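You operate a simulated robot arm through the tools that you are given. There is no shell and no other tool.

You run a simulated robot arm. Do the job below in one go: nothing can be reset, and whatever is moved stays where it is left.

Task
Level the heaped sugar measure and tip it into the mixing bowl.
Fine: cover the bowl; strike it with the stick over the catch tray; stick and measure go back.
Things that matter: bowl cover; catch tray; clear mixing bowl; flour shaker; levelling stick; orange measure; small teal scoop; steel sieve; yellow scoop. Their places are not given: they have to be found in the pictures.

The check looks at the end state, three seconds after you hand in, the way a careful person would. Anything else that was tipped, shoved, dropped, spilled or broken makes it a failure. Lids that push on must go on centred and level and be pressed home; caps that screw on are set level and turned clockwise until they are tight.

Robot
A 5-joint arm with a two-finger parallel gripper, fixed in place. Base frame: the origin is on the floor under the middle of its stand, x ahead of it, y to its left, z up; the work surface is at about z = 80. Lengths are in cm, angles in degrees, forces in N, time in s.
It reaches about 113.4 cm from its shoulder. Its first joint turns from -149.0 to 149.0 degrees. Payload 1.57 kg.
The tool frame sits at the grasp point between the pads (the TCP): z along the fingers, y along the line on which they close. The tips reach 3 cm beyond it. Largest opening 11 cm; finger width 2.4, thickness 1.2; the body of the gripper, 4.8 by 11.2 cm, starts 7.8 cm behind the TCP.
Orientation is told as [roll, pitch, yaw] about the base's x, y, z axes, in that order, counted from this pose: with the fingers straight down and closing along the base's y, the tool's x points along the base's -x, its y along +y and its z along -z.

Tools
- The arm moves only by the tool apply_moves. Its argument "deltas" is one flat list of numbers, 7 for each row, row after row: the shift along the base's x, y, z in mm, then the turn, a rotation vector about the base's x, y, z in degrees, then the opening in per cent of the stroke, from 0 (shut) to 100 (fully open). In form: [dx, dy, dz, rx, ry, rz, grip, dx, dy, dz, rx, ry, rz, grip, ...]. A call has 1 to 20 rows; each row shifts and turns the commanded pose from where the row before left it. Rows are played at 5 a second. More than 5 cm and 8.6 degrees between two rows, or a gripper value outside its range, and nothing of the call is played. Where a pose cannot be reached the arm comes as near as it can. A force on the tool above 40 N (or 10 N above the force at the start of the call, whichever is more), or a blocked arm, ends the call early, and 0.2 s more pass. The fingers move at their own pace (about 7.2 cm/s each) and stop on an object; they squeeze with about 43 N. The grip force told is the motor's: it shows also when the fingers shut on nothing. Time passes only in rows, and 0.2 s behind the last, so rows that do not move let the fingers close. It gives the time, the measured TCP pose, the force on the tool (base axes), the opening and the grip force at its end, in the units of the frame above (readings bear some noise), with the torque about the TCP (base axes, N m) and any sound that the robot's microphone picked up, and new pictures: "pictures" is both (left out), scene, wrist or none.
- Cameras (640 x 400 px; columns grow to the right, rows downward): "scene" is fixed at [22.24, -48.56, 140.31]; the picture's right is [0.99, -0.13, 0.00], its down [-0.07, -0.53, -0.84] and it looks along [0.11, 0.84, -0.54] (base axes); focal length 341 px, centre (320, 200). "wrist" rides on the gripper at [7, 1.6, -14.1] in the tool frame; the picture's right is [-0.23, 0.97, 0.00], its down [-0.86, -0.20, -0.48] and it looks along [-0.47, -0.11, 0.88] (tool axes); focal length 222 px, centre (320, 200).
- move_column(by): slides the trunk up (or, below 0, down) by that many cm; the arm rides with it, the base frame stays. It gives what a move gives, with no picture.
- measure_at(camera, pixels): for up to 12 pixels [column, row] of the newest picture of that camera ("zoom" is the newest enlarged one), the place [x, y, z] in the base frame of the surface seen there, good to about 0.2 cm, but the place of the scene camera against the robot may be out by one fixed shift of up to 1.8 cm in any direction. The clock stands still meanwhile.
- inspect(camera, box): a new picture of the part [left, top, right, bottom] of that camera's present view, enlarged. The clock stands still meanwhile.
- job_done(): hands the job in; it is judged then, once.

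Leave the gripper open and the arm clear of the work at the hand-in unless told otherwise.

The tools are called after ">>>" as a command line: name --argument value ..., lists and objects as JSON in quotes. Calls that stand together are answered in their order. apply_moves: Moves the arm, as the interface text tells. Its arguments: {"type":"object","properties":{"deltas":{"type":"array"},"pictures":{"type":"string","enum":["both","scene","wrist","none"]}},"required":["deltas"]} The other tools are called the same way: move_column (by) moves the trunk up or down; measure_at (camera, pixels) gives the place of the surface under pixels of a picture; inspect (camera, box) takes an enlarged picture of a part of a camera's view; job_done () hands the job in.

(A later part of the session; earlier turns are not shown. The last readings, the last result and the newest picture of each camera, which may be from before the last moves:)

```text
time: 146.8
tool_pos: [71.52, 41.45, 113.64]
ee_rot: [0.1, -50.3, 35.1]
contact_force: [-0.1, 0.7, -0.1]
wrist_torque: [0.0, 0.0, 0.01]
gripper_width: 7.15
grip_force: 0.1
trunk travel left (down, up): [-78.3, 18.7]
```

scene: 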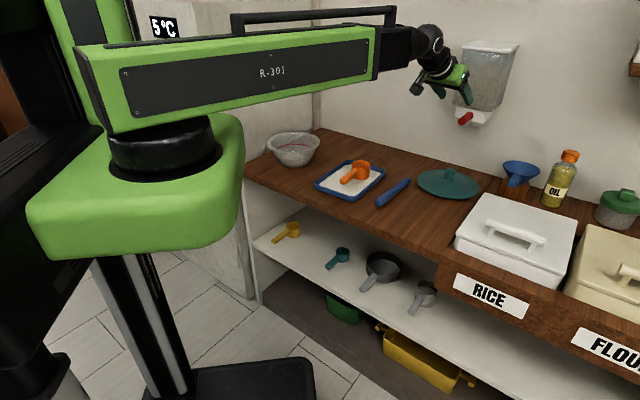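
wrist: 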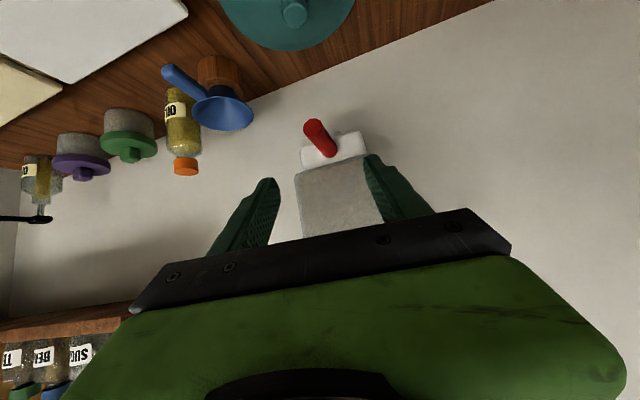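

Tilted as planned. Lowering the column 22 cm, then checking.

>>> move_column --by -22

>>> apply_moves --deltas '[0, 0, 0, 0, 0, 0, 65]' --pictures "both"

>>> inspect --camera "scene" --box '[380, 90, 500, 210]'

```text
time: 149.2
tool_pos: [71.62, 41.42, 91.52]
ee_rot: [0.2, -50.2, 35.1]
contact_force: [-0.8, -1.1, 0.0]
wrist_torque: [0.0, 0.0, 0.04]
gripper_width: 7.16
grip_force: 0.0
trunk travel left (down, up): [-56.3, 40.7]
```

```text
time: 149.6
tool_pos: [71.44, 41.48, 91.46]
ee_rot: [0.2, -50.3, 35.1]
contact_force: [0.3, 0.1, 0.0]
wrist_torque: [-0.02, 0.0, -0.05]
gripper_width: 7.15
grip_force: 0.1
trunk travel left (down, up): [-56.3, 40.7]
```

scene: 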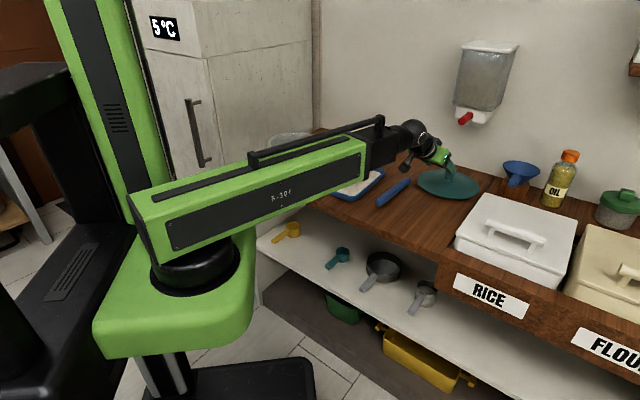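
wrist: 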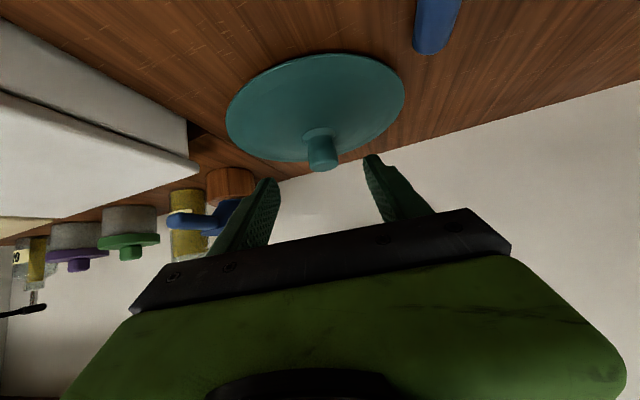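

```text
3.33 times, centred on (440, 150) of scene
```

zoom: 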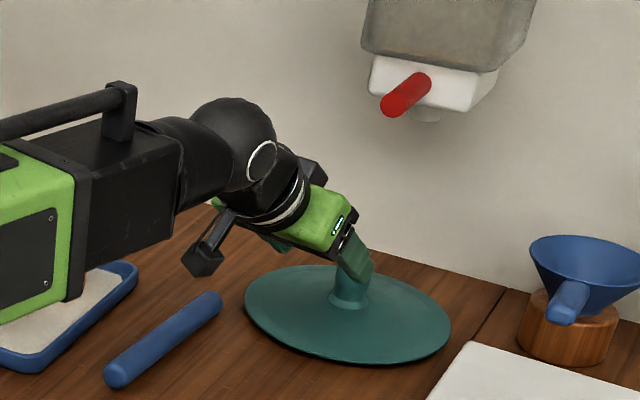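

Clear of the tap, and the knob at (322,150) lies on the line between the fingers. I'll measure the knob from here.

>>> measure_at --camera "wrist" --pixels '[[322, 168], [322, 150], [310, 150], [335, 150], [318, 132], [308, 160], [337, 158], [322, 140]]'

>>> inspect --camera "wrist" --box '[220, 40, 420, 200]'

```text
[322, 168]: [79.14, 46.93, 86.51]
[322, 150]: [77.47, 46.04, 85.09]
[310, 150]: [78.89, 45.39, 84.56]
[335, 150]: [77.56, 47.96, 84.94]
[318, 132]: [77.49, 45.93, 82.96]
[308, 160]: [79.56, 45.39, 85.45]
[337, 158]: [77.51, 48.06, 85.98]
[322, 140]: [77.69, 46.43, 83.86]
```

```text
2.50 times, centred on (320, 120) of wrist
```

zoom: 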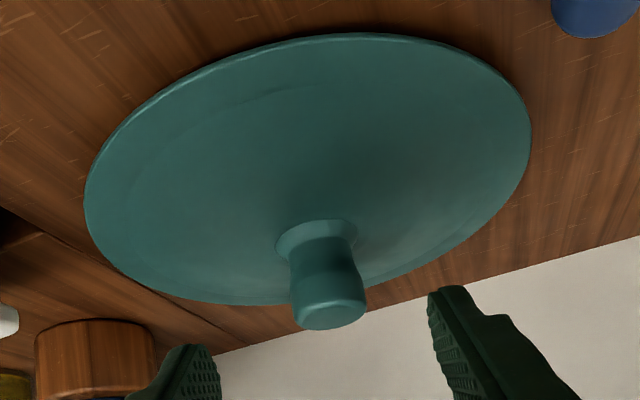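

Knob centre ≈ (78.9,46.93). Lower 4.9 cm here (tips stay about 1 cm above the lid plate), then move forward 8.4 cm so the fingers straddle the knob.

>>> move_column --by -4.9

>>> apply_moves --deltas '[16.8, 12.5, 0, 0, 0, 0, 65, 16.8, 12.5, 0, 0, 0, 0, 65, 16.8, 12.5, 0, 0, 0, 0, 65, 16.8, 12.5, 0, 0, 0, 0, 65, 0, 0, 0, 0, 0, 0, 65]' --pictures "both"

>>> inspect --camera "scene" --box '[380, 90, 500, 210]'

>>> inspect --camera "wrist" --box '[220, 60, 440, 240]'

```text
time: 150.5
tool_pos: [71.61, 41.41, 86.63]
ee_rot: [0.1, -50.2, 35.1]
contact_force: [-0.8, 0.6, 0.8]
wrist_torque: [-0.02, 0.02, 0.0]
gripper_width: 7.14
grip_force: 0.1
trunk travel left (down, up): [-51.4, 45.6]
```

```text
time: 151.7
tool_pos: [78.34, 46.63, 86.75]
ee_rot: [0.0, -50.3, 35.1]
contact_force: [0.4, -0.6, 0.4]
wrist_torque: [0.01, 0.01, 0.0]
gripper_width: 7.16
grip_force: 0.0
trunk travel left (down, up): [-51.4, 45.6]
```

scene: 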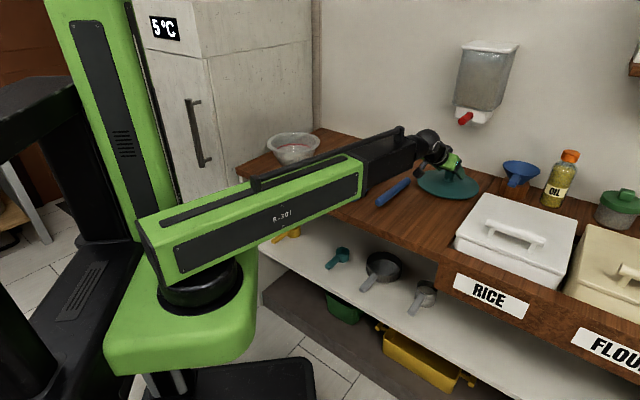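
wrist: 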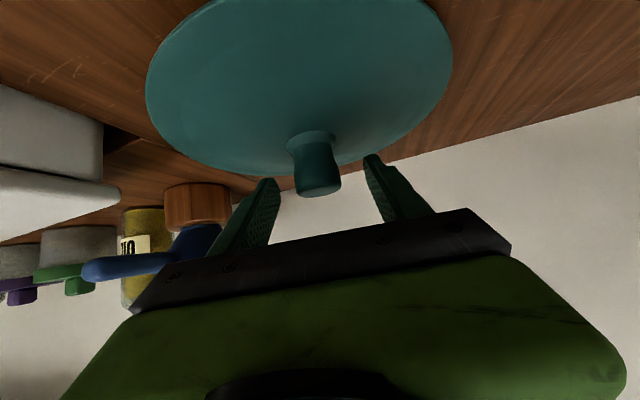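

```text
3.33 times, centred on (440, 150) of scene
```

zoom: 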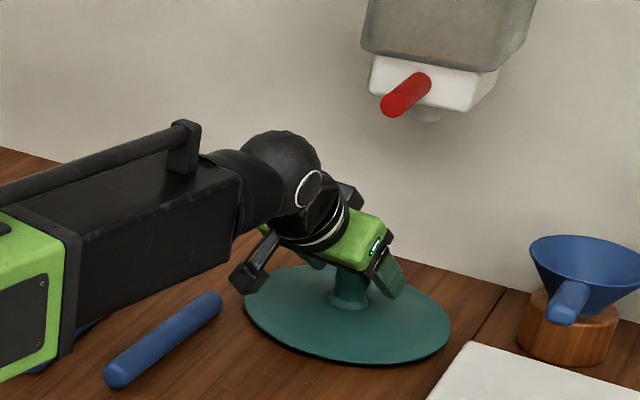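

```text
2.22 times, centred on (330, 150) of wrist
```

zoom: 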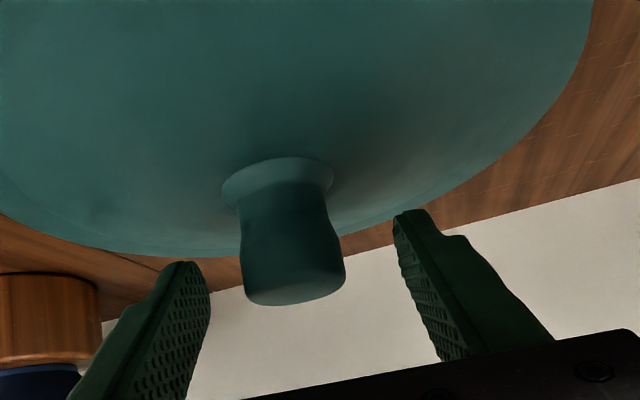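

The fingers straddle the knob with the tap well clear. Lowering 1.0 cm to gripping height.

>>> move_column --by -0.9

>>> apply_moves --deltas '[0, 0, 0, 0, 0, 0, 58, 0, 0, 0, 0, 0, 0, 50, 0, 0, 0, 0, 0, 0, 42, 0, 0, 0, 0, 0, 0, 36, 0, 0, 0, 0, 0, 0, 31, 0, 0, 0, 0, 0, 0, 27, 0, 0, 0, 0, 0, 0, 22, 0, 0, 0, 0, 0, 0, 10, 0, 0, 0, 0, 0, 0, 0, 0, 0, 0, 0, 0, 0, 0, 0, 0, 0, 0, 0, 0, 0]' --pictures "both"

>>> inspect --camera "wrist" --box '[220, 60, 440, 240]'

```text
time: 152.3
tool_pos: [78.4, 46.52, 85.76]
ee_rot: [0.1, -50.3, 35.1]
contact_force: [-0.7, -0.6, 0.2]
wrist_torque: [-0.02, 0.01, 0.01]
gripper_width: 7.19
grip_force: 0.0
trunk travel left (down, up): [-50.5, 46.5]
```

```text
time: 154.7
tool_pos: [78.32, 46.46, 85.83]
ee_rot: [0.1, -50.3, 35.1]
contact_force: [-0.1, -0.5, 0.3]
wrist_torque: [-0.06, -0.02, -0.03]
gripper_width: 3.32
grip_force: 41.0
trunk travel left (down, up): [-50.5, 46.5]
```

scene: 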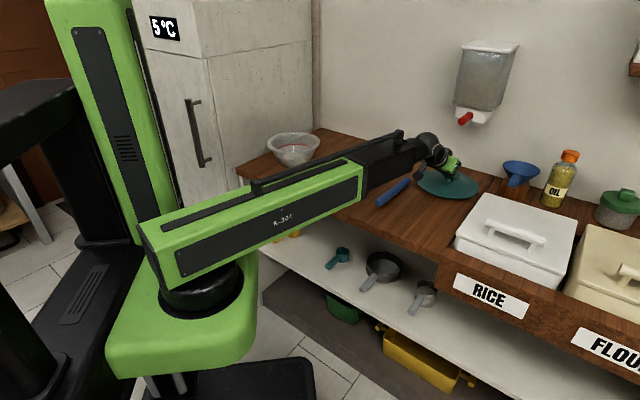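
wrist: 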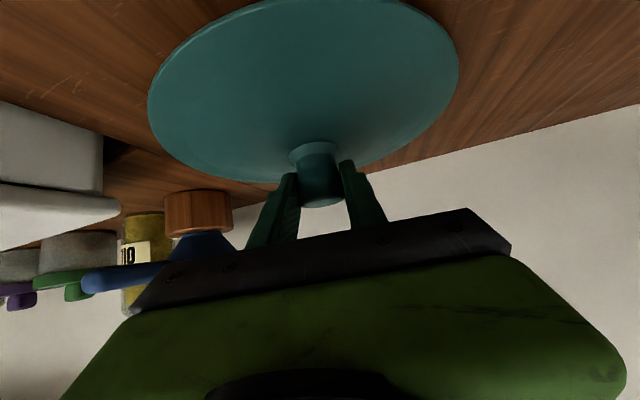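

```text
2.22 times, centred on (330, 150) of wrist
```

zoom: 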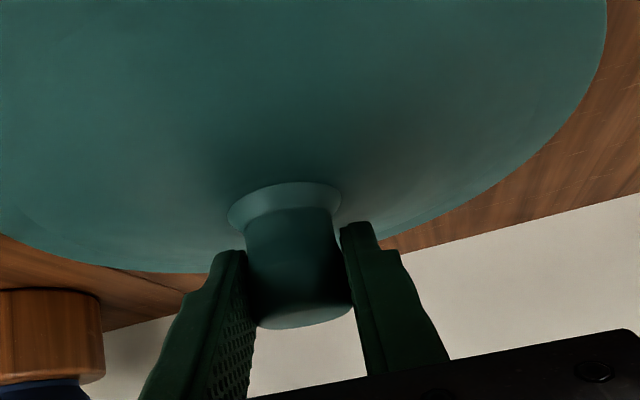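

The knob is gripped (3.3 cm, 41 N). Lift 1.5 cm and check weight and level.

>>> move_column --by 1.5

>>> apply_moves --deltas '[0, 0, 0, 0, 0, 0, 0, 0, 0, 0, 0, 0, 0, 0]' --pictures "both"

>>> inspect --camera "scene" --box '[390, 100, 500, 210]'

```text
time: 155.3
tool_pos: [78.31, 46.48, 87.3]
ee_rot: [0.1, -50.2, 35.1]
contact_force: [-0.3, 0.7, -1.7]
wrist_torque: [0.01, -0.02, 0.02]
gripper_width: 3.31
grip_force: 41.5
trunk travel left (down, up): [-52.0, 45.0]
```

```text
time: 155.9
tool_pos: [78.31, 46.61, 87.24]
ee_rot: [0.1, -50.2, 35.1]
contact_force: [-0.7, -0.4, -0.8]
wrist_torque: [0.0, 0.02, 0.02]
gripper_width: 3.31
grip_force: 40.4
trunk travel left (down, up): [-52.0, 45.0]
```

scene: 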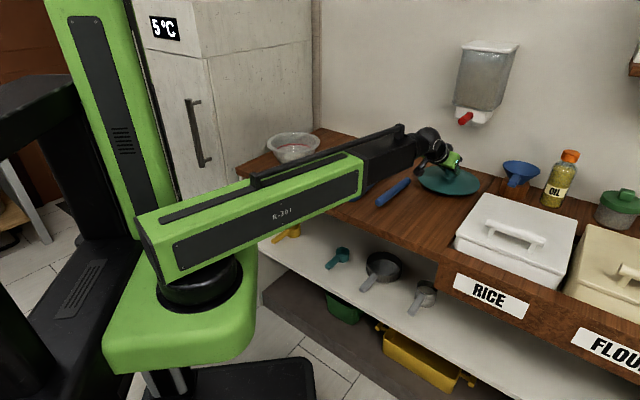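
wrist: 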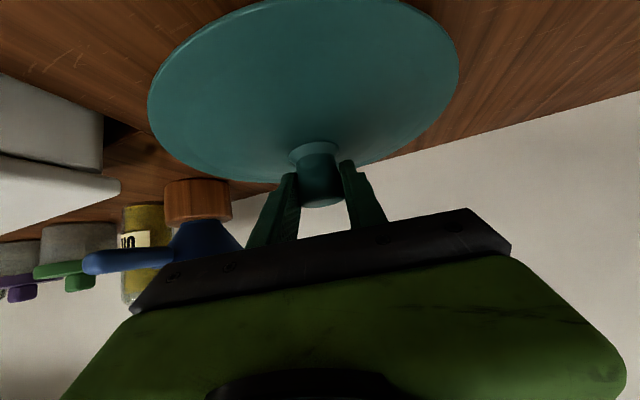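

```text
3.64 times, centred on (445, 155) of scene
```

zoom: 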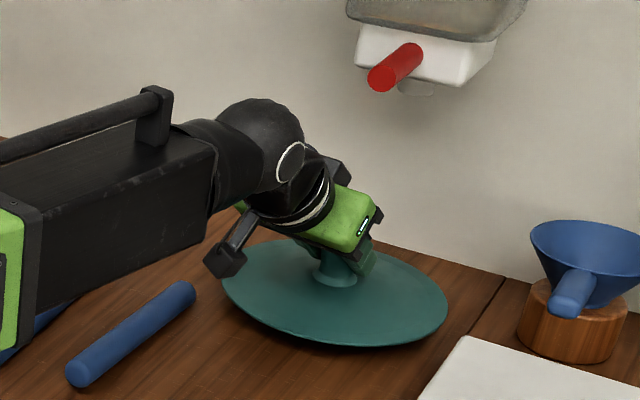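

The lid is lifted, light, and unchanged in the grip. Lift 4 cm more, pull back 10 cm toward the robot to come out from under the tap, then raise 9 cm.

>>> move_column --by 4

>>> apply_moves --deltas '[-20.5, -14.3, 0, 0, 0, 0, 0, -20.5, -14.3, 0, 0, 0, 0, 0, -20.5, -14.3, 0, 0, 0, 0, 0, -20.5, -14.3, 0, 0, 0, 0, 0, 0, 0, 0, 0, 0, 0, 0]' --pictures "both"

>>> inspect --camera "scene" --box '[370, 80, 500, 210]'

```text
time: 156.7
tool_pos: [78.31, 46.64, 91.3]
ee_rot: [0.0, -50.2, 35.1]
contact_force: [0.3, -0.9, -1.2]
wrist_torque: [0.02, -0.01, 0.0]
gripper_width: 3.33
grip_force: 41.0
trunk travel left (down, up): [-56.0, 41.0]
```

```text
time: 157.9
tool_pos: [70.09, 40.74, 91.32]
ee_rot: [0.1, -50.2, 35.1]
contact_force: [-0.4, 0.0, -0.3]
wrist_torque: [0.02, -0.01, -0.02]
gripper_width: 3.31
grip_force: 41.2
trunk travel left (down, up): [-56.0, 41.0]
```

scene: 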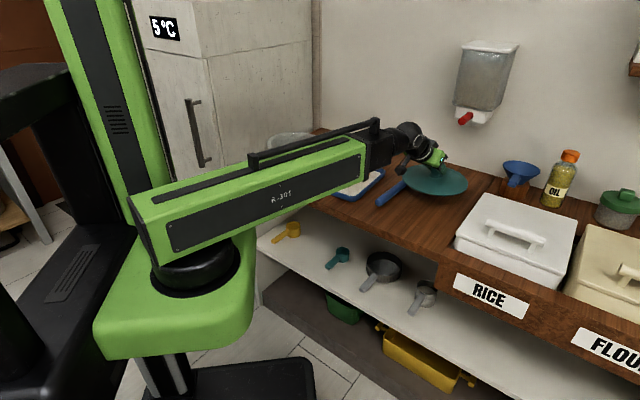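
wrist: 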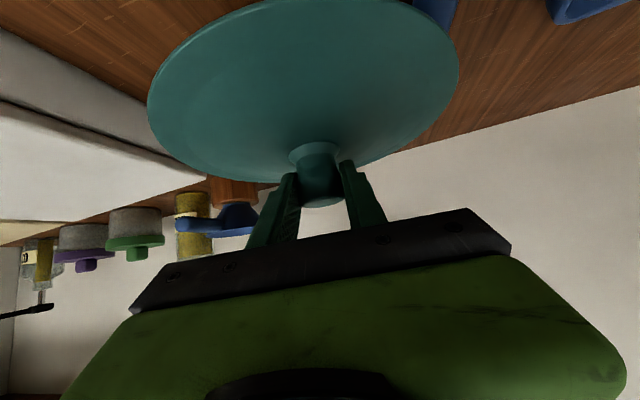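

```text
3.08 times, centred on (435, 145) of scene
```

zoom: 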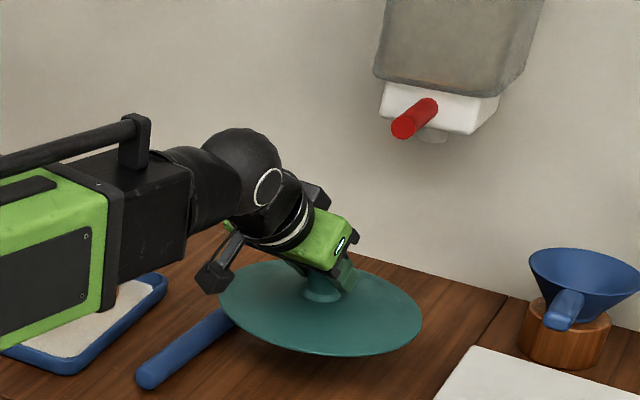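

Out from under the tap. Raise 9 cm, then swing toward the bowl in two legs, keeping the tilt so the lid stays level.

>>> move_column --by 9

>>> apply_moves --deltas '[-20.1, 17, 0, 0, 0, 5, 0, -20.1, 17, 0, 0, 0, 5, 0, -20.1, 17, 0, 0, 0, 5, 0, -20.1, 17, 0, 0, 0, 5, 0, -20.1, 17, 0, 0, 0, 5, 0, -20.1, 17, 0, 0, 0, 5, 0, -20.1, 17, 0, 0, 0, 5, 0, -20.1, 17, 0, 0, 0, 5, 0, -20.1, 17, 0, 0, 0, 5, 0, 0, 0, 0, 0, 0, 0, 0]' --pictures "both"

```text
time: 159.2
tool_pos: [70.07, 40.77, 100.13]
ee_rot: [0.1, -50.2, 35.1]
contact_force: [0.4, 0.1, -1.8]
wrist_torque: [0.0, -0.01, 0.0]
gripper_width: 3.31
grip_force: 41.3
trunk travel left (down, up): [-65.0, 32.0]
```

```text
time: 161.4
tool_pos: [51.92, 55.99, 100.3]
ee_rot: [0.1, -50.3, 80.0]
contact_force: [0.8, -0.5, -0.2]
wrist_torque: [-0.04, -0.03, -0.02]
gripper_width: 3.31
grip_force: 40.7
trunk travel left (down, up): [-65.0, 32.0]
```

scene: 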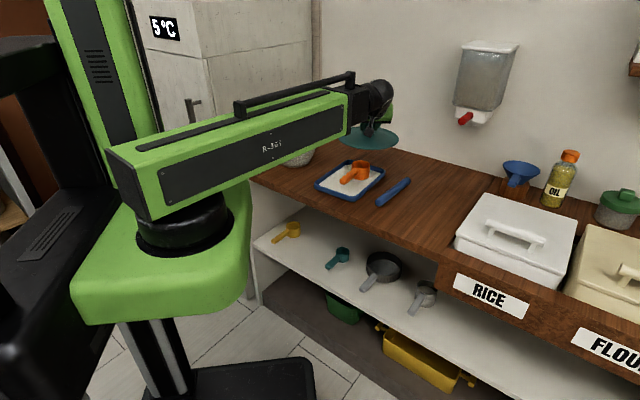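
wrist: 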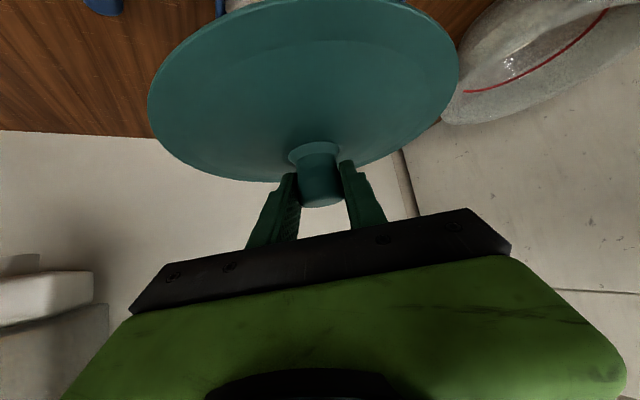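

Level and clear. Second leg to directly above the bowl: TCP (27.6,72.05), yaw 100.

>>> apply_moves --deltas '[-24.3, 16.05, 0, 0, 0, 2, 0, -24.3, 16.05, 0, 0, 0, 2, 0, -24.3, 16.05, 0, 0, 0, 2, 0, -24.3, 16.05, 0, 0, 0, 2, 0, -24.3, 16.05, 0, 0, 0, 2, 0, -24.3, 16.05, 0, 0, 0, 2, 0, -24.3, 16.05, 0, 0, 0, 2, 0, -24.3, 16.05, 0, 0, 0, 2, 0, -24.3, 16.05, 0, 0, 0, 2, 0, -24.3, 16.05, 0, 0, 0, 2, 0, 0, 0, 0, 0, 0, 0, 0]' --pictures "both"

>>> inspect --camera "scene" --box '[240, 80, 360, 180]'

```text
time: 163.8
tool_pos: [27.78, 72.28, 100.29]
ee_rot: [0.1, -50.1, 100.1]
contact_force: [0.1, -0.1, -1.1]
wrist_torque: [-0.01, 0.0, 0.01]
gripper_width: 3.27
grip_force: 41.0
trunk travel left (down, up): [-65.0, 32.0]
```

scene: 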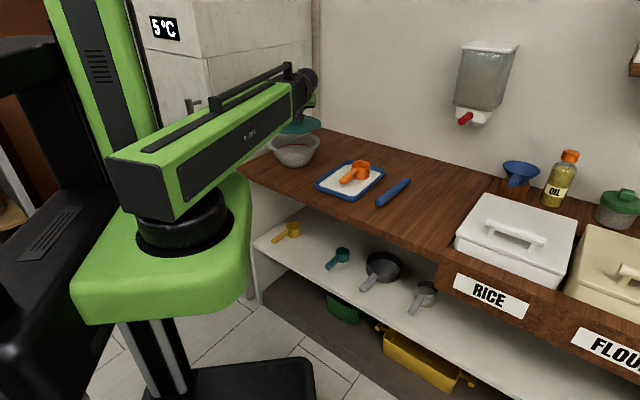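
wrist: 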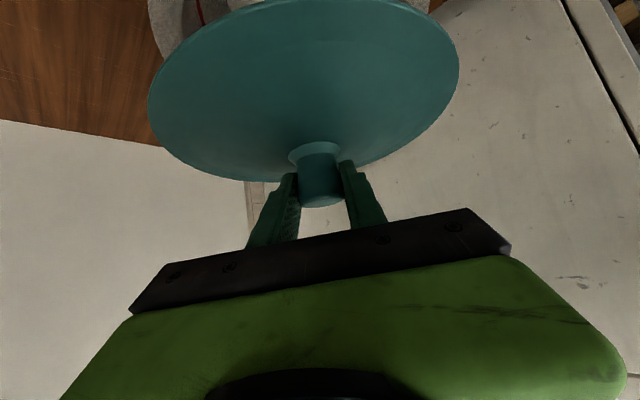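

```text
4.00 times, centred on (300, 130) of scene
```

zoom: 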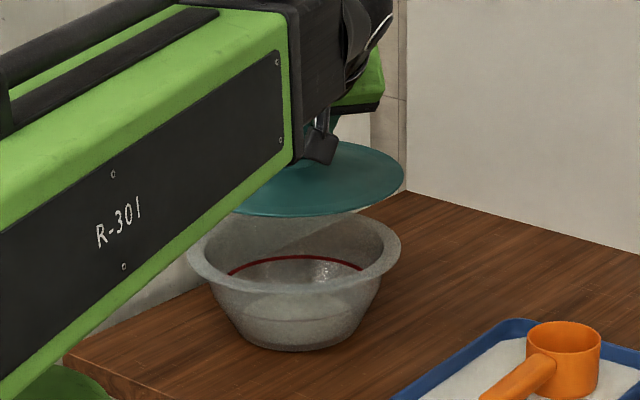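

The lid hovers above the bowl. Before lowering I'll measure the lid's edge in the wrist view to get its exact centre relative to the gripper.

>>> measure_at --camera "wrist" --pixels '[[151, 105], [456, 78], [195, 48], [425, 27], [205, 165], [385, 162], [438, 118], [165, 138], [250, 14], [245, 176], [450, 50], [322, 200]]'

>>> measure_at --camera "scene" --pixels '[[320, 140], [398, 125], [300, 165], [318, 150], [280, 152], [310, 158], [316, 153], [305, 161], [319, 125], [300, 130]]'

```text
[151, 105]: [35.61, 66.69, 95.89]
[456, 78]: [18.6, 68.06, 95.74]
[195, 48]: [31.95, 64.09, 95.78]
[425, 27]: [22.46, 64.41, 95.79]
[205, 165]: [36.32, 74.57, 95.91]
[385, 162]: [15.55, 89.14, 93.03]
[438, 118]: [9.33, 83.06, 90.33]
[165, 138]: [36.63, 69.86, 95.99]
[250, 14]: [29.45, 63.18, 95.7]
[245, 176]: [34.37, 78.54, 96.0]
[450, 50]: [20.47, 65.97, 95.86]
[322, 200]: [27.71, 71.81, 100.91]
```

```text
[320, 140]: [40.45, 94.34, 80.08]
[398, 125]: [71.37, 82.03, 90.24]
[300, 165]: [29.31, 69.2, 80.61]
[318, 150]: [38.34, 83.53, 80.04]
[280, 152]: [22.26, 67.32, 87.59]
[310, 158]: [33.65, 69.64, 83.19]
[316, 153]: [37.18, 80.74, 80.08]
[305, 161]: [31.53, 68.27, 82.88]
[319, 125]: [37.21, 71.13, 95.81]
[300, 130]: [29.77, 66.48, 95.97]
```

The lid centre comes out at about (27.55,73.05), very close to the bowl centre (27.45,72.87). I'll correct by about 2 mm, lower 5.3 cm, and look.

>>> apply_moves --deltas '[-1.5, -2, 0, 0, 0, 0, 0, 0, 0, 0, 0, 0, 0, 0]' --pictures "none"

>>> move_column --by -5.3

>>> apply_moves --deltas '[0, 0, 0, 0, 0, 0, 0]' --pictures "both"

>>> inspect --camera "scene" --box '[250, 110, 350, 180]'

>>> inspect --camera "wrist" --box '[120, 0, 480, 210]'

```text
time: 164.4
tool_pos: [27.5, 72.02, 100.17]
ee_rot: [0.1, -50.2, 100.2]
contact_force: [0.1, -0.3, -1.4]
wrist_torque: [-0.03, -0.02, 0.0]
gripper_width: 3.29
grip_force: 41.5
trunk travel left (down, up): [-65.0, 32.0]
```

```text
time: 165.3
tool_pos: [27.58, 71.98, 94.88]
ee_rot: [0.1, -50.2, 100.0]
contact_force: [-0.2, 0.7, -0.4]
wrist_torque: [0.02, -0.01, 0.0]
gripper_width: 3.28
grip_force: 41.4
trunk travel left (down, up): [-59.7, 37.3]
```

```text
time: 165.7
tool_pos: [27.48, 72.04, 94.9]
ee_rot: [0.1, -50.2, 100.0]
contact_force: [-0.5, -0.5, -0.2]
wrist_torque: [-0.01, 0.02, -0.01]
gripper_width: 3.29
grip_force: 41.6
trunk travel left (down, up): [-59.7, 37.3]
```

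scene: 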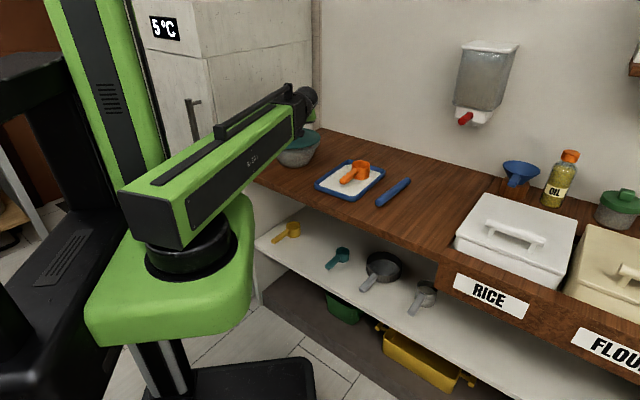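
wrist: 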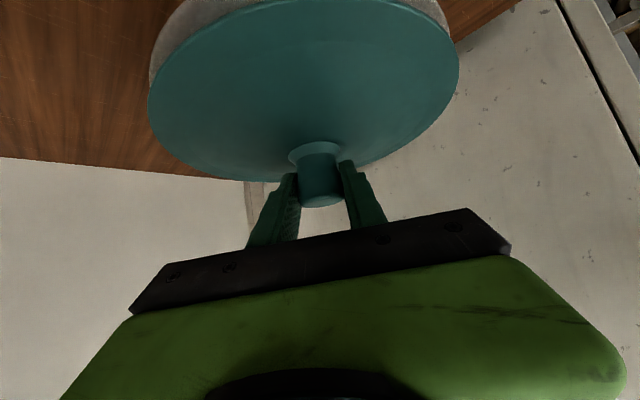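

```text
5.71 times, centred on (300, 145) of scene
```

zoom: 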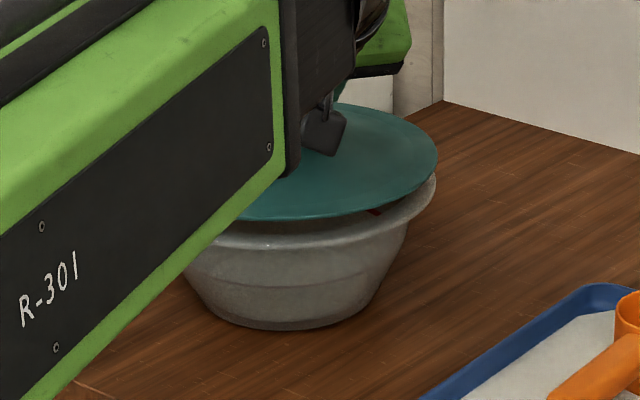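

```text
1.78 times, centred on (300, 105) of wrist
```

zoom: 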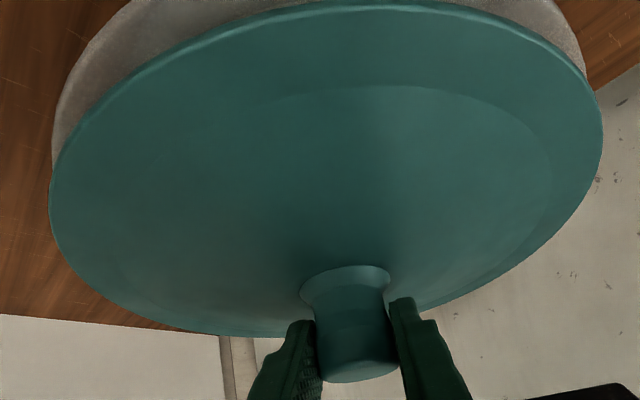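

The right edges of lid and bowl line up in the scene view. I'll zoom in on the front edges to check alignment in the other direction.

>>> inspect --camera "scene" --box '[280, 130, 328, 170]'

>>> measure_at --camera "zoom" --pixels '[[200, 225], [250, 222], [300, 215], [350, 205], [400, 190], [450, 170], [500, 130], [300, 250], [350, 245], [400, 230], [450, 212], [505, 170]]'

```text
10.00 times, centred on (304, 150) of scene
```

zoom: 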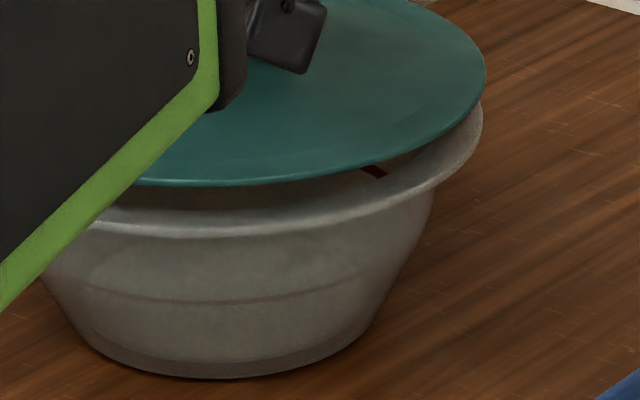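

```text
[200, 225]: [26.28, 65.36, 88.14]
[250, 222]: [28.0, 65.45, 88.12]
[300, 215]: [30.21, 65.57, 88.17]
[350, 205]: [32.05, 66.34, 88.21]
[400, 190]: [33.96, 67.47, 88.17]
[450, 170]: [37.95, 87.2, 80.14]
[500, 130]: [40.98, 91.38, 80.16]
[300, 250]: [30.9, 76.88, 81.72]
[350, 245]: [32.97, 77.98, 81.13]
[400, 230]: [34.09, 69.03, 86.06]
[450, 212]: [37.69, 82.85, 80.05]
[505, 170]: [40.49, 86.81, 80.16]
```

Front edge offset is 5.2 px, exactly what aligned equal rims would show, so the lid is centred. Now lowering in small steps, watching force.

>>> move_column --by -0.6

>>> move_column --by -0.4

>>> move_column --by -0.2

```text
time: 166.3
tool_pos: [27.61, 72.04, 94.33]
ee_rot: [0.1, -50.1, 100.1]
contact_force: [-0.5, 0.2, -0.8]
wrist_torque: [0.01, 0.03, -0.01]
gripper_width: 3.29
grip_force: 40.5
trunk travel left (down, up): [-59.1, 37.9]
```

```text
time: 166.8
tool_pos: [27.55, 71.98, 93.9]
ee_rot: [0.1, -50.2, 100.0]
contact_force: [0.6, -0.6, -0.8]
wrist_torque: [0.0, -0.02, -0.01]
gripper_width: 3.3
grip_force: 40.7
trunk travel left (down, up): [-58.7, 38.3]
```

```text
time: 167.3
tool_pos: [27.51, 72.08, 93.68]
ee_rot: [0.2, -50.2, 100.1]
contact_force: [0.5, -0.6, -0.9]
wrist_torque: [0.01, -0.01, -0.02]
gripper_width: 3.28
grip_force: 41.8
trunk travel left (down, up): [-58.5, 38.5]
```

No contact yet, so the lid's plug is entering the bowl's mouth freely. Continuing in small steps.

>>> move_column --by -0.2

>>> move_column --by -0.15

>>> move_column --by -0.15

```text
time: 167.8
tool_pos: [27.53, 72.03, 93.49]
ee_rot: [0.1, -50.1, 100.1]
contact_force: [0.1, 0.9, -0.5]
wrist_torque: [-0.04, 0.0, -0.03]
gripper_width: 3.31
grip_force: 40.6
trunk travel left (down, up): [-58.3, 38.7]
```

```text
time: 168.3
tool_pos: [27.51, 72.11, 93.39]
ee_rot: [0.1, -50.2, 100.1]
contact_force: [0.7, 0.1, -0.1]
wrist_torque: [-0.04, -0.07, -0.02]
gripper_width: 3.31
grip_force: 40.4
trunk travel left (down, up): [-58.1, 38.9]
```

```text
time: 168.8
tool_pos: [27.57, 71.88, 93.49]
ee_rot: [0.1, -50.4, 100.0]
contact_force: [1.4, 4.3, 16.4]
wrist_torque: [-0.35, -0.35, -0.02]
gripper_width: 3.3
grip_force: 41.2
trunk travel left (down, up): [-58.0, 39.0]
```

Contact: 16 N upward at TCP≈93.3, about where seating was expected. I'll look at how the lid sits.

>>> apply_moves --deltas '[0, 0, 0, 0, 0, 0, 0]' --pictures "both"

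>>> inspect --camera "scene" --box '[272, 130, 336, 170]'

>>> inspect --camera "wrist" --box '[120, 0, 480, 210]'

```text
time: 169.2
tool_pos: [27.44, 72.03, 93.53]
ee_rot: [0.0, -50.4, 100.0]
contact_force: [2.0, 6.5, 20.1]
wrist_torque: [0.2, -0.11, -0.07]
gripper_width: 3.29
grip_force: 41.6
trunk travel left (down, up): [-58.0, 39.0]
```

scene: 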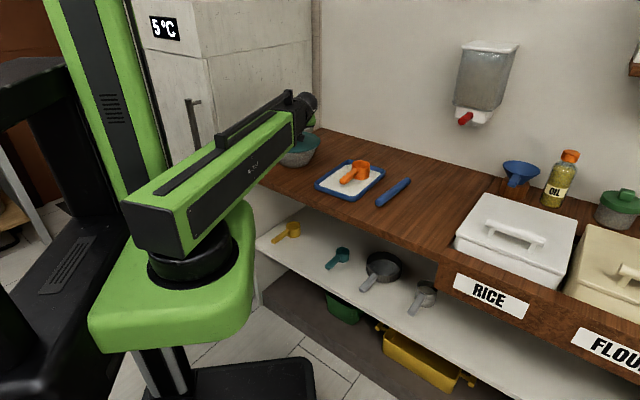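
wrist: 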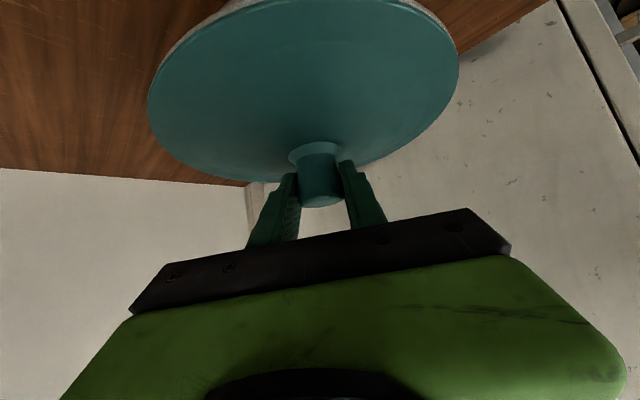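

```text
10.00 times, centred on (304, 150) of scene
```

zoom: 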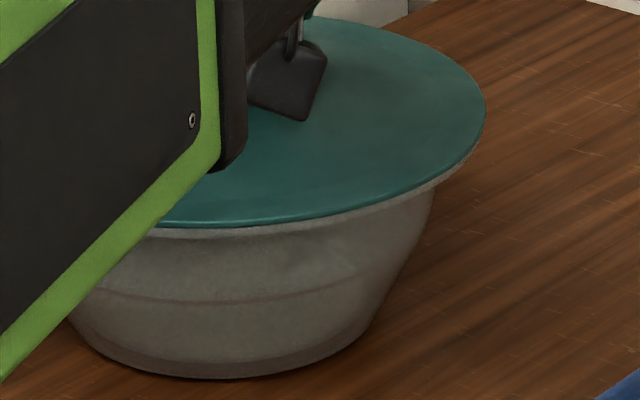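

```text
1.78 times, centred on (300, 105) of wrist
```

zoom: 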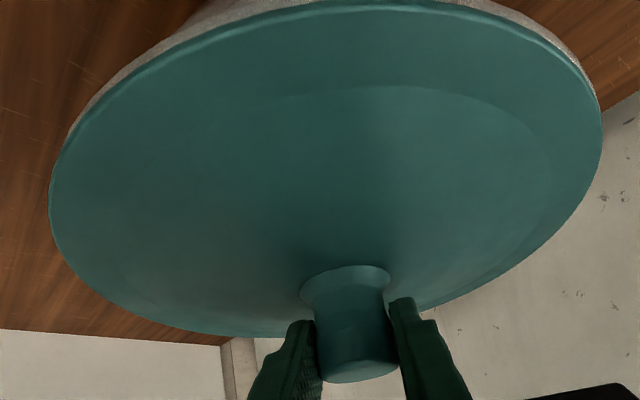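

The lid sits on the rim all round. I'll ease off 1.5 mm to relax the force, then open the fingers.

>>> move_column --by 0.12

>>> apply_moves --deltas '[0, 0, 0, 0, 0, 0, 32, 0, 0, 0, 0, 0, 0, 36, 0, 0, 0, 0, 0, 0, 42, 0, 0, 0, 0, 0, 0, 50, 0, 0, 0, 0, 0, 0, 60, 0, 0, 0, 0, 0, 0, 65, 0, 0, 0, 0, 0, 0, 65]' --pictures "both"

>>> inspect --camera "scene" --box '[272, 130, 336, 170]'

>>> measure_at --camera "zoom" --pixels '[[200, 212], [260, 210], [330, 203], [400, 180], [450, 145], [478, 110], [460, 75], [420, 50], [380, 35], [300, 170]]'

```text
time: 169.8
tool_pos: [27.56, 71.99, 93.44]
ee_rot: [0.1, -50.1, 100.0]
contact_force: [0.4, 1.3, 7.9]
wrist_torque: [0.92, 0.01, -0.11]
gripper_width: 3.28
grip_force: 41.0
trunk travel left (down, up): [-58.1, 38.9]
```

```text
time: 171.4
tool_pos: [27.59, 72.05, 93.37]
ee_rot: [0.1, -50.2, 100.1]
contact_force: [-0.3, -0.4, 0.3]
wrist_torque: [-0.01, 0.01, 0.01]
gripper_width: 7.15
grip_force: 0.2
trunk travel left (down, up): [-58.1, 38.9]
```

scene: 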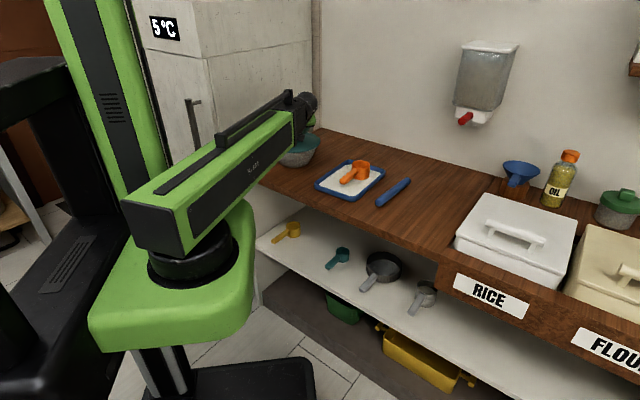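
wrist: 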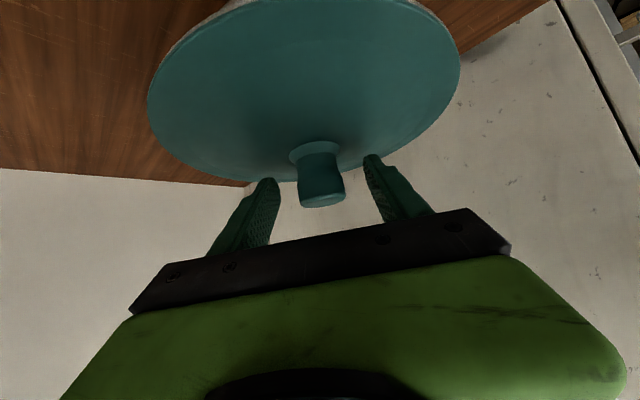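

```text
10.00 times, centred on (304, 150) of scene
```

zoom: 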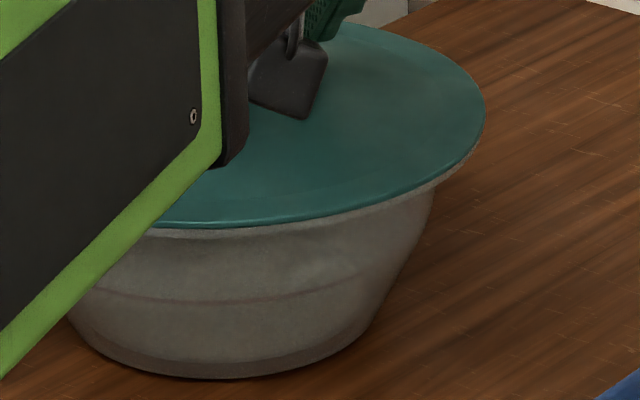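

```text
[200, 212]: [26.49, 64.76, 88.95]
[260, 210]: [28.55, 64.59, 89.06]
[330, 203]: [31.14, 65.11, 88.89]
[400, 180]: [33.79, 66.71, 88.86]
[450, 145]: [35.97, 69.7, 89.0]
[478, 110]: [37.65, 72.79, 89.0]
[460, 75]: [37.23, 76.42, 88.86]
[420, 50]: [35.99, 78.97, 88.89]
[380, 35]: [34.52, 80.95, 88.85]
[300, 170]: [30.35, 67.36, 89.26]
```

Released: the lid edge is level all round (z 88.9–89.0). I'll raise straight up 16 cm, return the fingers to vertical and close them, ready to press the knob from above.

>>> move_column --by 16

>>> apply_moves --deltas '[0, 0, -21.9, -7.03, -1.24, 0, 65, 0, 0, -19.2, -7.03, -1.24, 0, 65, 0, 0, -16, -7.03, -1.24, 0, 65, 0, 0, -12.9, -7.03, -1.24, 0, 65, 0, 0, -9.2, -7.03, -1.24, 0, 65, 0, 0, -5.7, -7.03, -1.24, 0, 65, 0, 0, -1.9, -7.17, -1.27, 0, 65, 0, 0, 0, 0, 0, 0, 65]' --pictures "both"

>>> inspect --camera "wrist" --box '[200, 80, 460, 240]'

```text
time: 173.2
tool_pos: [27.53, 72.04, 109.38]
ee_rot: [0.1, -50.2, 100.0]
contact_force: [0.5, 0.5, 0.3]
wrist_torque: [-0.01, 0.01, 0.01]
gripper_width: 7.14
grip_force: 0.1
trunk travel left (down, up): [-74.1, 22.9]
```

```text
time: 175.0
tool_pos: [27.52, 72.07, 100.73]
ee_rot: [0.2, 0.0, 99.9]
contact_force: [-0.5, -0.3, 0.2]
wrist_torque: [0.01, 0.03, 0.02]
gripper_width: 7.15
grip_force: 0.0
trunk travel left (down, up): [-74.1, 22.9]
```

scene: 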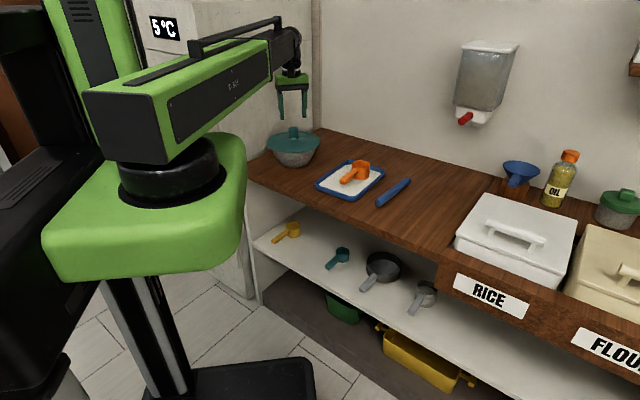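
wrist: 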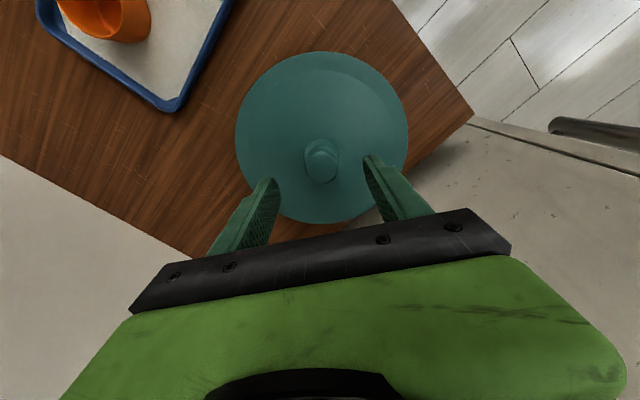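

```text
2.46 times, centred on (330, 160) of wrist
```

zoom: 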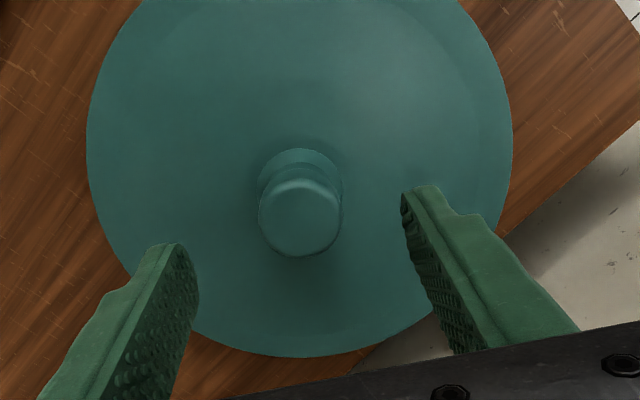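

The lid fully covers the bowl. I'll measure the knob top and lid edge for the press.

>>> measure_at --camera "wrist" --pixels '[[321, 168], [321, 160], [240, 130], [404, 130], [322, 55], [322, 216], [265, 80], [380, 80], [290, 212], [360, 208]]'

>>> inspect --camera "scene" --box '[255, 110, 335, 175]'

```text
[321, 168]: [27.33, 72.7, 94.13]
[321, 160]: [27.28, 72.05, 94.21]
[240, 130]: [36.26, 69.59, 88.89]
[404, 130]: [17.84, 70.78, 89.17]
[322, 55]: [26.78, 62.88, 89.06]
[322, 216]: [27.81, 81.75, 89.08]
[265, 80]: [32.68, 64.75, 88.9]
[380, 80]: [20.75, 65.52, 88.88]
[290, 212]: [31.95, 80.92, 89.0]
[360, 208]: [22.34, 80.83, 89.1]
```

```text
6.15 times, centred on (295, 142) of scene
```

zoom: 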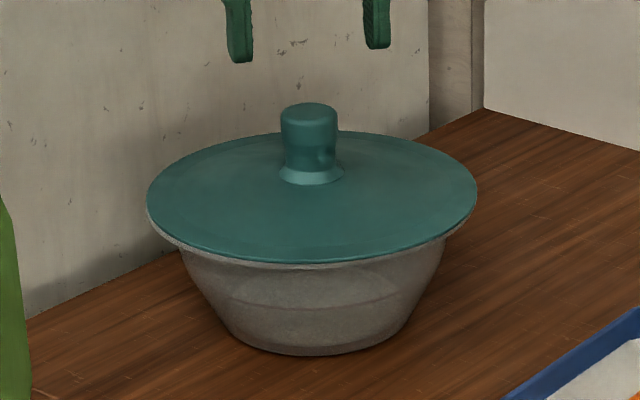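

The lid is level (edge 88.9–89.1). I'll zoom in on the left and right edges to compare how far the bowl rim shows on each side.

>>> inspect --camera "scene" --box '[262, 135, 302, 165]'

>>> inspect --camera "scene" --box '[290, 135, 330, 165]'

```text
13.33 times, centred on (282, 150) of scene
```

zoom: 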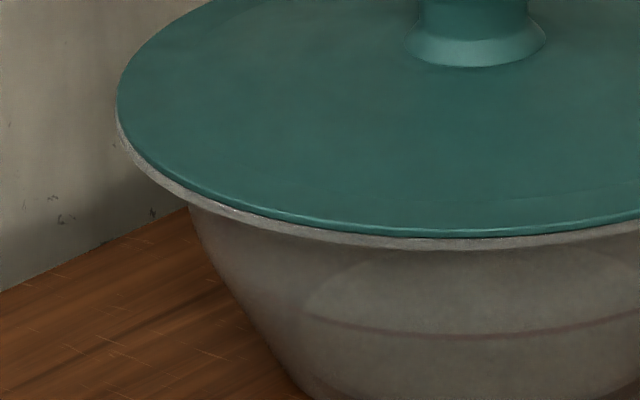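

```text
13.33 times, centred on (310, 150) of scene
```

zoom: 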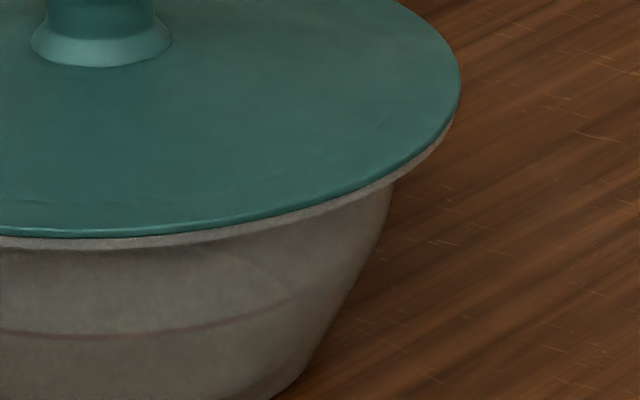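

The lid is centred on the bowl to about a millimetre. Now press it home: close the fingers and move over the knob's centre.

>>> apply_moves --deltas '[-1, 6.5, 0, 0, 0, 0, 40, 0, 0, 0, 0, 0, 0, 15, 0, 0, 0, 0, 0, 0, 0, 0, 0, 0, 0, 0, 0, 0, 0, 0, 0, 0, 0, 0, 0]' --pictures "wrist"

>>> move_column --by -3.3

>>> move_column --by -0.2

```text
time: 176.2
tool_pos: [27.43, 72.72, 100.78]
ee_rot: [0.2, -0.1, 100.0]
contact_force: [-0.1, -0.3, -0.1]
wrist_torque: [0.01, -0.01, 0.01]
gripper_width: 0.0
grip_force: 21.6
trunk travel left (down, up): [-74.1, 22.9]
```

wrist: 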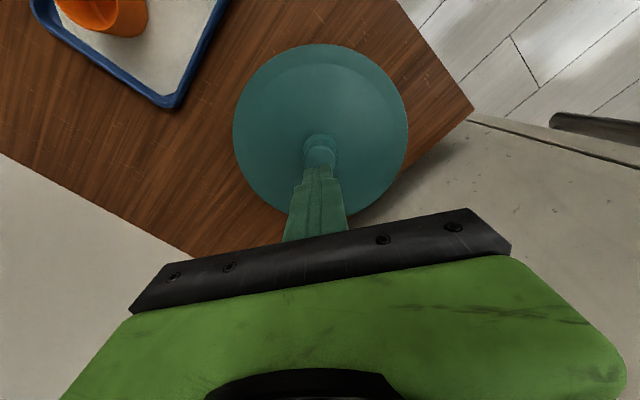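

```text
time: 177.0
tool_pos: [27.41, 72.61, 97.47]
ee_rot: [0.2, -0.1, 99.9]
contact_force: [0.3, -0.4, -0.4]
wrist_torque: [-0.03, 0.01, 0.01]
gripper_width: 0.0
grip_force: 21.5
trunk travel left (down, up): [-70.8, 26.2]
```

```text
time: 177.5
tool_pos: [27.41, 72.67, 97.23]
ee_rot: [0.2, -0.1, 99.9]
contact_force: [-0.1, -0.1, 0.0]
wrist_torque: [0.0, 0.01, -0.02]
gripper_width: 0.0
grip_force: 21.3
trunk travel left (down, up): [-70.6, 26.4]
```

The closed fingertips are just above the knob with no force. Pressing in 1 mm steps while watching the force.

>>> move_column --by -0.1

>>> move_column --by -0.1

>>> move_column --by -0.1

```text
time: 178.0
tool_pos: [27.54, 72.68, 97.27]
ee_rot: [0.2, -0.2, 100.0]
contact_force: [0.0, 0.2, -0.5]
wrist_torque: [0.0, 0.03, 0.03]
gripper_width: 0.0
grip_force: 21.3
trunk travel left (down, up): [-70.5, 26.5]
```

```text
time: 178.5
tool_pos: [27.45, 72.68, 97.1]
ee_rot: [0.1, -0.1, 100.0]
contact_force: [0.3, 0.1, 1.0]
wrist_torque: [-0.02, 0.03, 0.0]
gripper_width: 0.0
grip_force: 21.3
trunk travel left (down, up): [-70.4, 26.6]
```

```text
time: 179.0
tool_pos: [27.27, 72.65, 96.99]
ee_rot: [0.2, 0.0, 100.0]
contact_force: [-0.1, 0.9, 0.3]
wrist_torque: [0.01, -0.01, -0.03]
gripper_width: 0.0
grip_force: 21.5
trunk travel left (down, up): [-70.3, 26.7]
```

>>> move_column --by -0.1

>>> move_column --by -0.1

```text
time: 179.5
tool_pos: [27.43, 72.58, 97.04]
ee_rot: [0.1, -0.1, 100.0]
contact_force: [1.7, 6.8, 20.0]
wrist_torque: [0.13, -0.08, 0.03]
gripper_width: 0.0
grip_force: 21.5
trunk travel left (down, up): [-70.2, 26.8]
```

```text
time: 180.2
tool_pos: [27.45, 72.62, 96.97]
ee_rot: [-0.1, -0.3, 99.9]
contact_force: [1.0, 1.4, 26.9]
wrist_torque: [-0.03, -0.07, -0.02]
gripper_width: 0.0
grip_force: 21.5
trunk travel left (down, up): [-70.2, 26.8]
stopped: the force on the tool passed its limit at 41 N (the readings are from after the stop); the commanded pose is now the measured one
```

The lid was pressed with about 27–41 N and stands firm. Raising 14 cm and checking the lid.

>>> move_column --by 14

>>> apply_moves --deltas '[0, 0, 0, 0, 0, 0, 60, 0, 0, 0, 0, 0, 0, 100, 0, 0, 0, 0, 0, 0, 100, 0, 0, 0, 0, 0, 0, 100]' --pictures "both"

>>> inspect --camera "scene" --box '[255, 115, 335, 175]'

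>>> measure_at --camera "zoom" --pixels '[[160, 190], [200, 225], [260, 240], [320, 248], [380, 235], [440, 205], [470, 170], [440, 130], [380, 110], [190, 130], [310, 80], [310, 95]]'

```text
time: 181.8
tool_pos: [27.47, 72.73, 110.91]
ee_rot: [0.2, -0.2, 100.0]
contact_force: [0.0, -0.3, -0.3]
wrist_torque: [-0.04, 0.03, -0.01]
gripper_width: 0.01
grip_force: 21.1
trunk travel left (down, up): [-84.2, 12.8]
```

```text
time: 182.8
tool_pos: [27.37, 72.76, 110.87]
ee_rot: [0.1, -0.2, 100.0]
contact_force: [-0.7, -0.8, -0.3]
wrist_torque: [-0.01, 0.0, 0.02]
gripper_width: 10.99
grip_force: 0.0
trunk travel left (down, up): [-84.2, 12.8]
```

scene: 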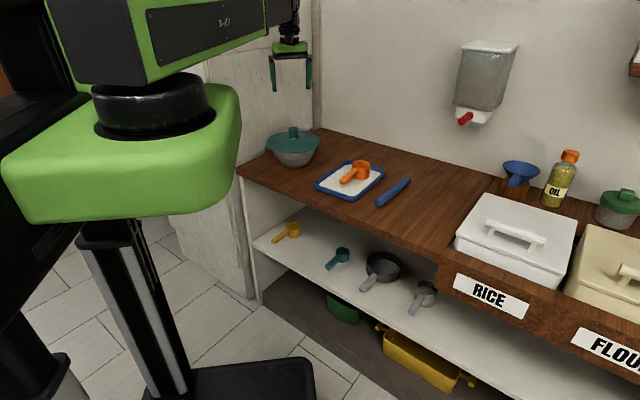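
wrist: 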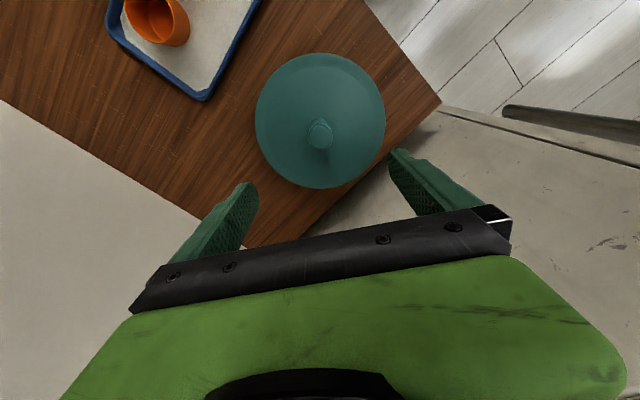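

```text
6.67 times, centred on (295, 145) of scene
```

zoom: 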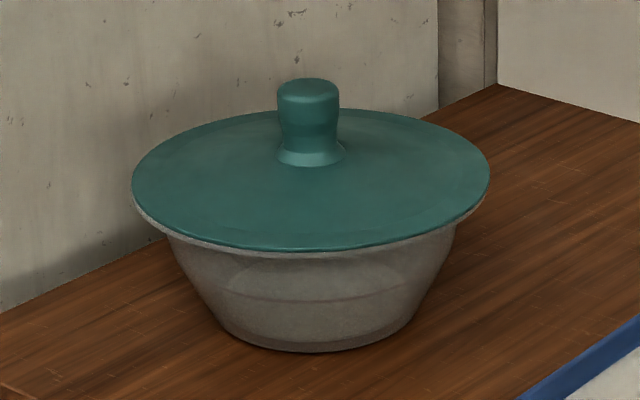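

```text
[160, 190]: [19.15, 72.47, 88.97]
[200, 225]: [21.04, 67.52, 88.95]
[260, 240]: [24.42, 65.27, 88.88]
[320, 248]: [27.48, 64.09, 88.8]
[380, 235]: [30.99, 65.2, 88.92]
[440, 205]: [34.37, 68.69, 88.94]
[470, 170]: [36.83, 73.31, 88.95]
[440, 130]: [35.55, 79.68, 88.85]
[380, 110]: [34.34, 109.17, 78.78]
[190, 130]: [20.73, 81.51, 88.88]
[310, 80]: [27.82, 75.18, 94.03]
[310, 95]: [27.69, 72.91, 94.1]
```

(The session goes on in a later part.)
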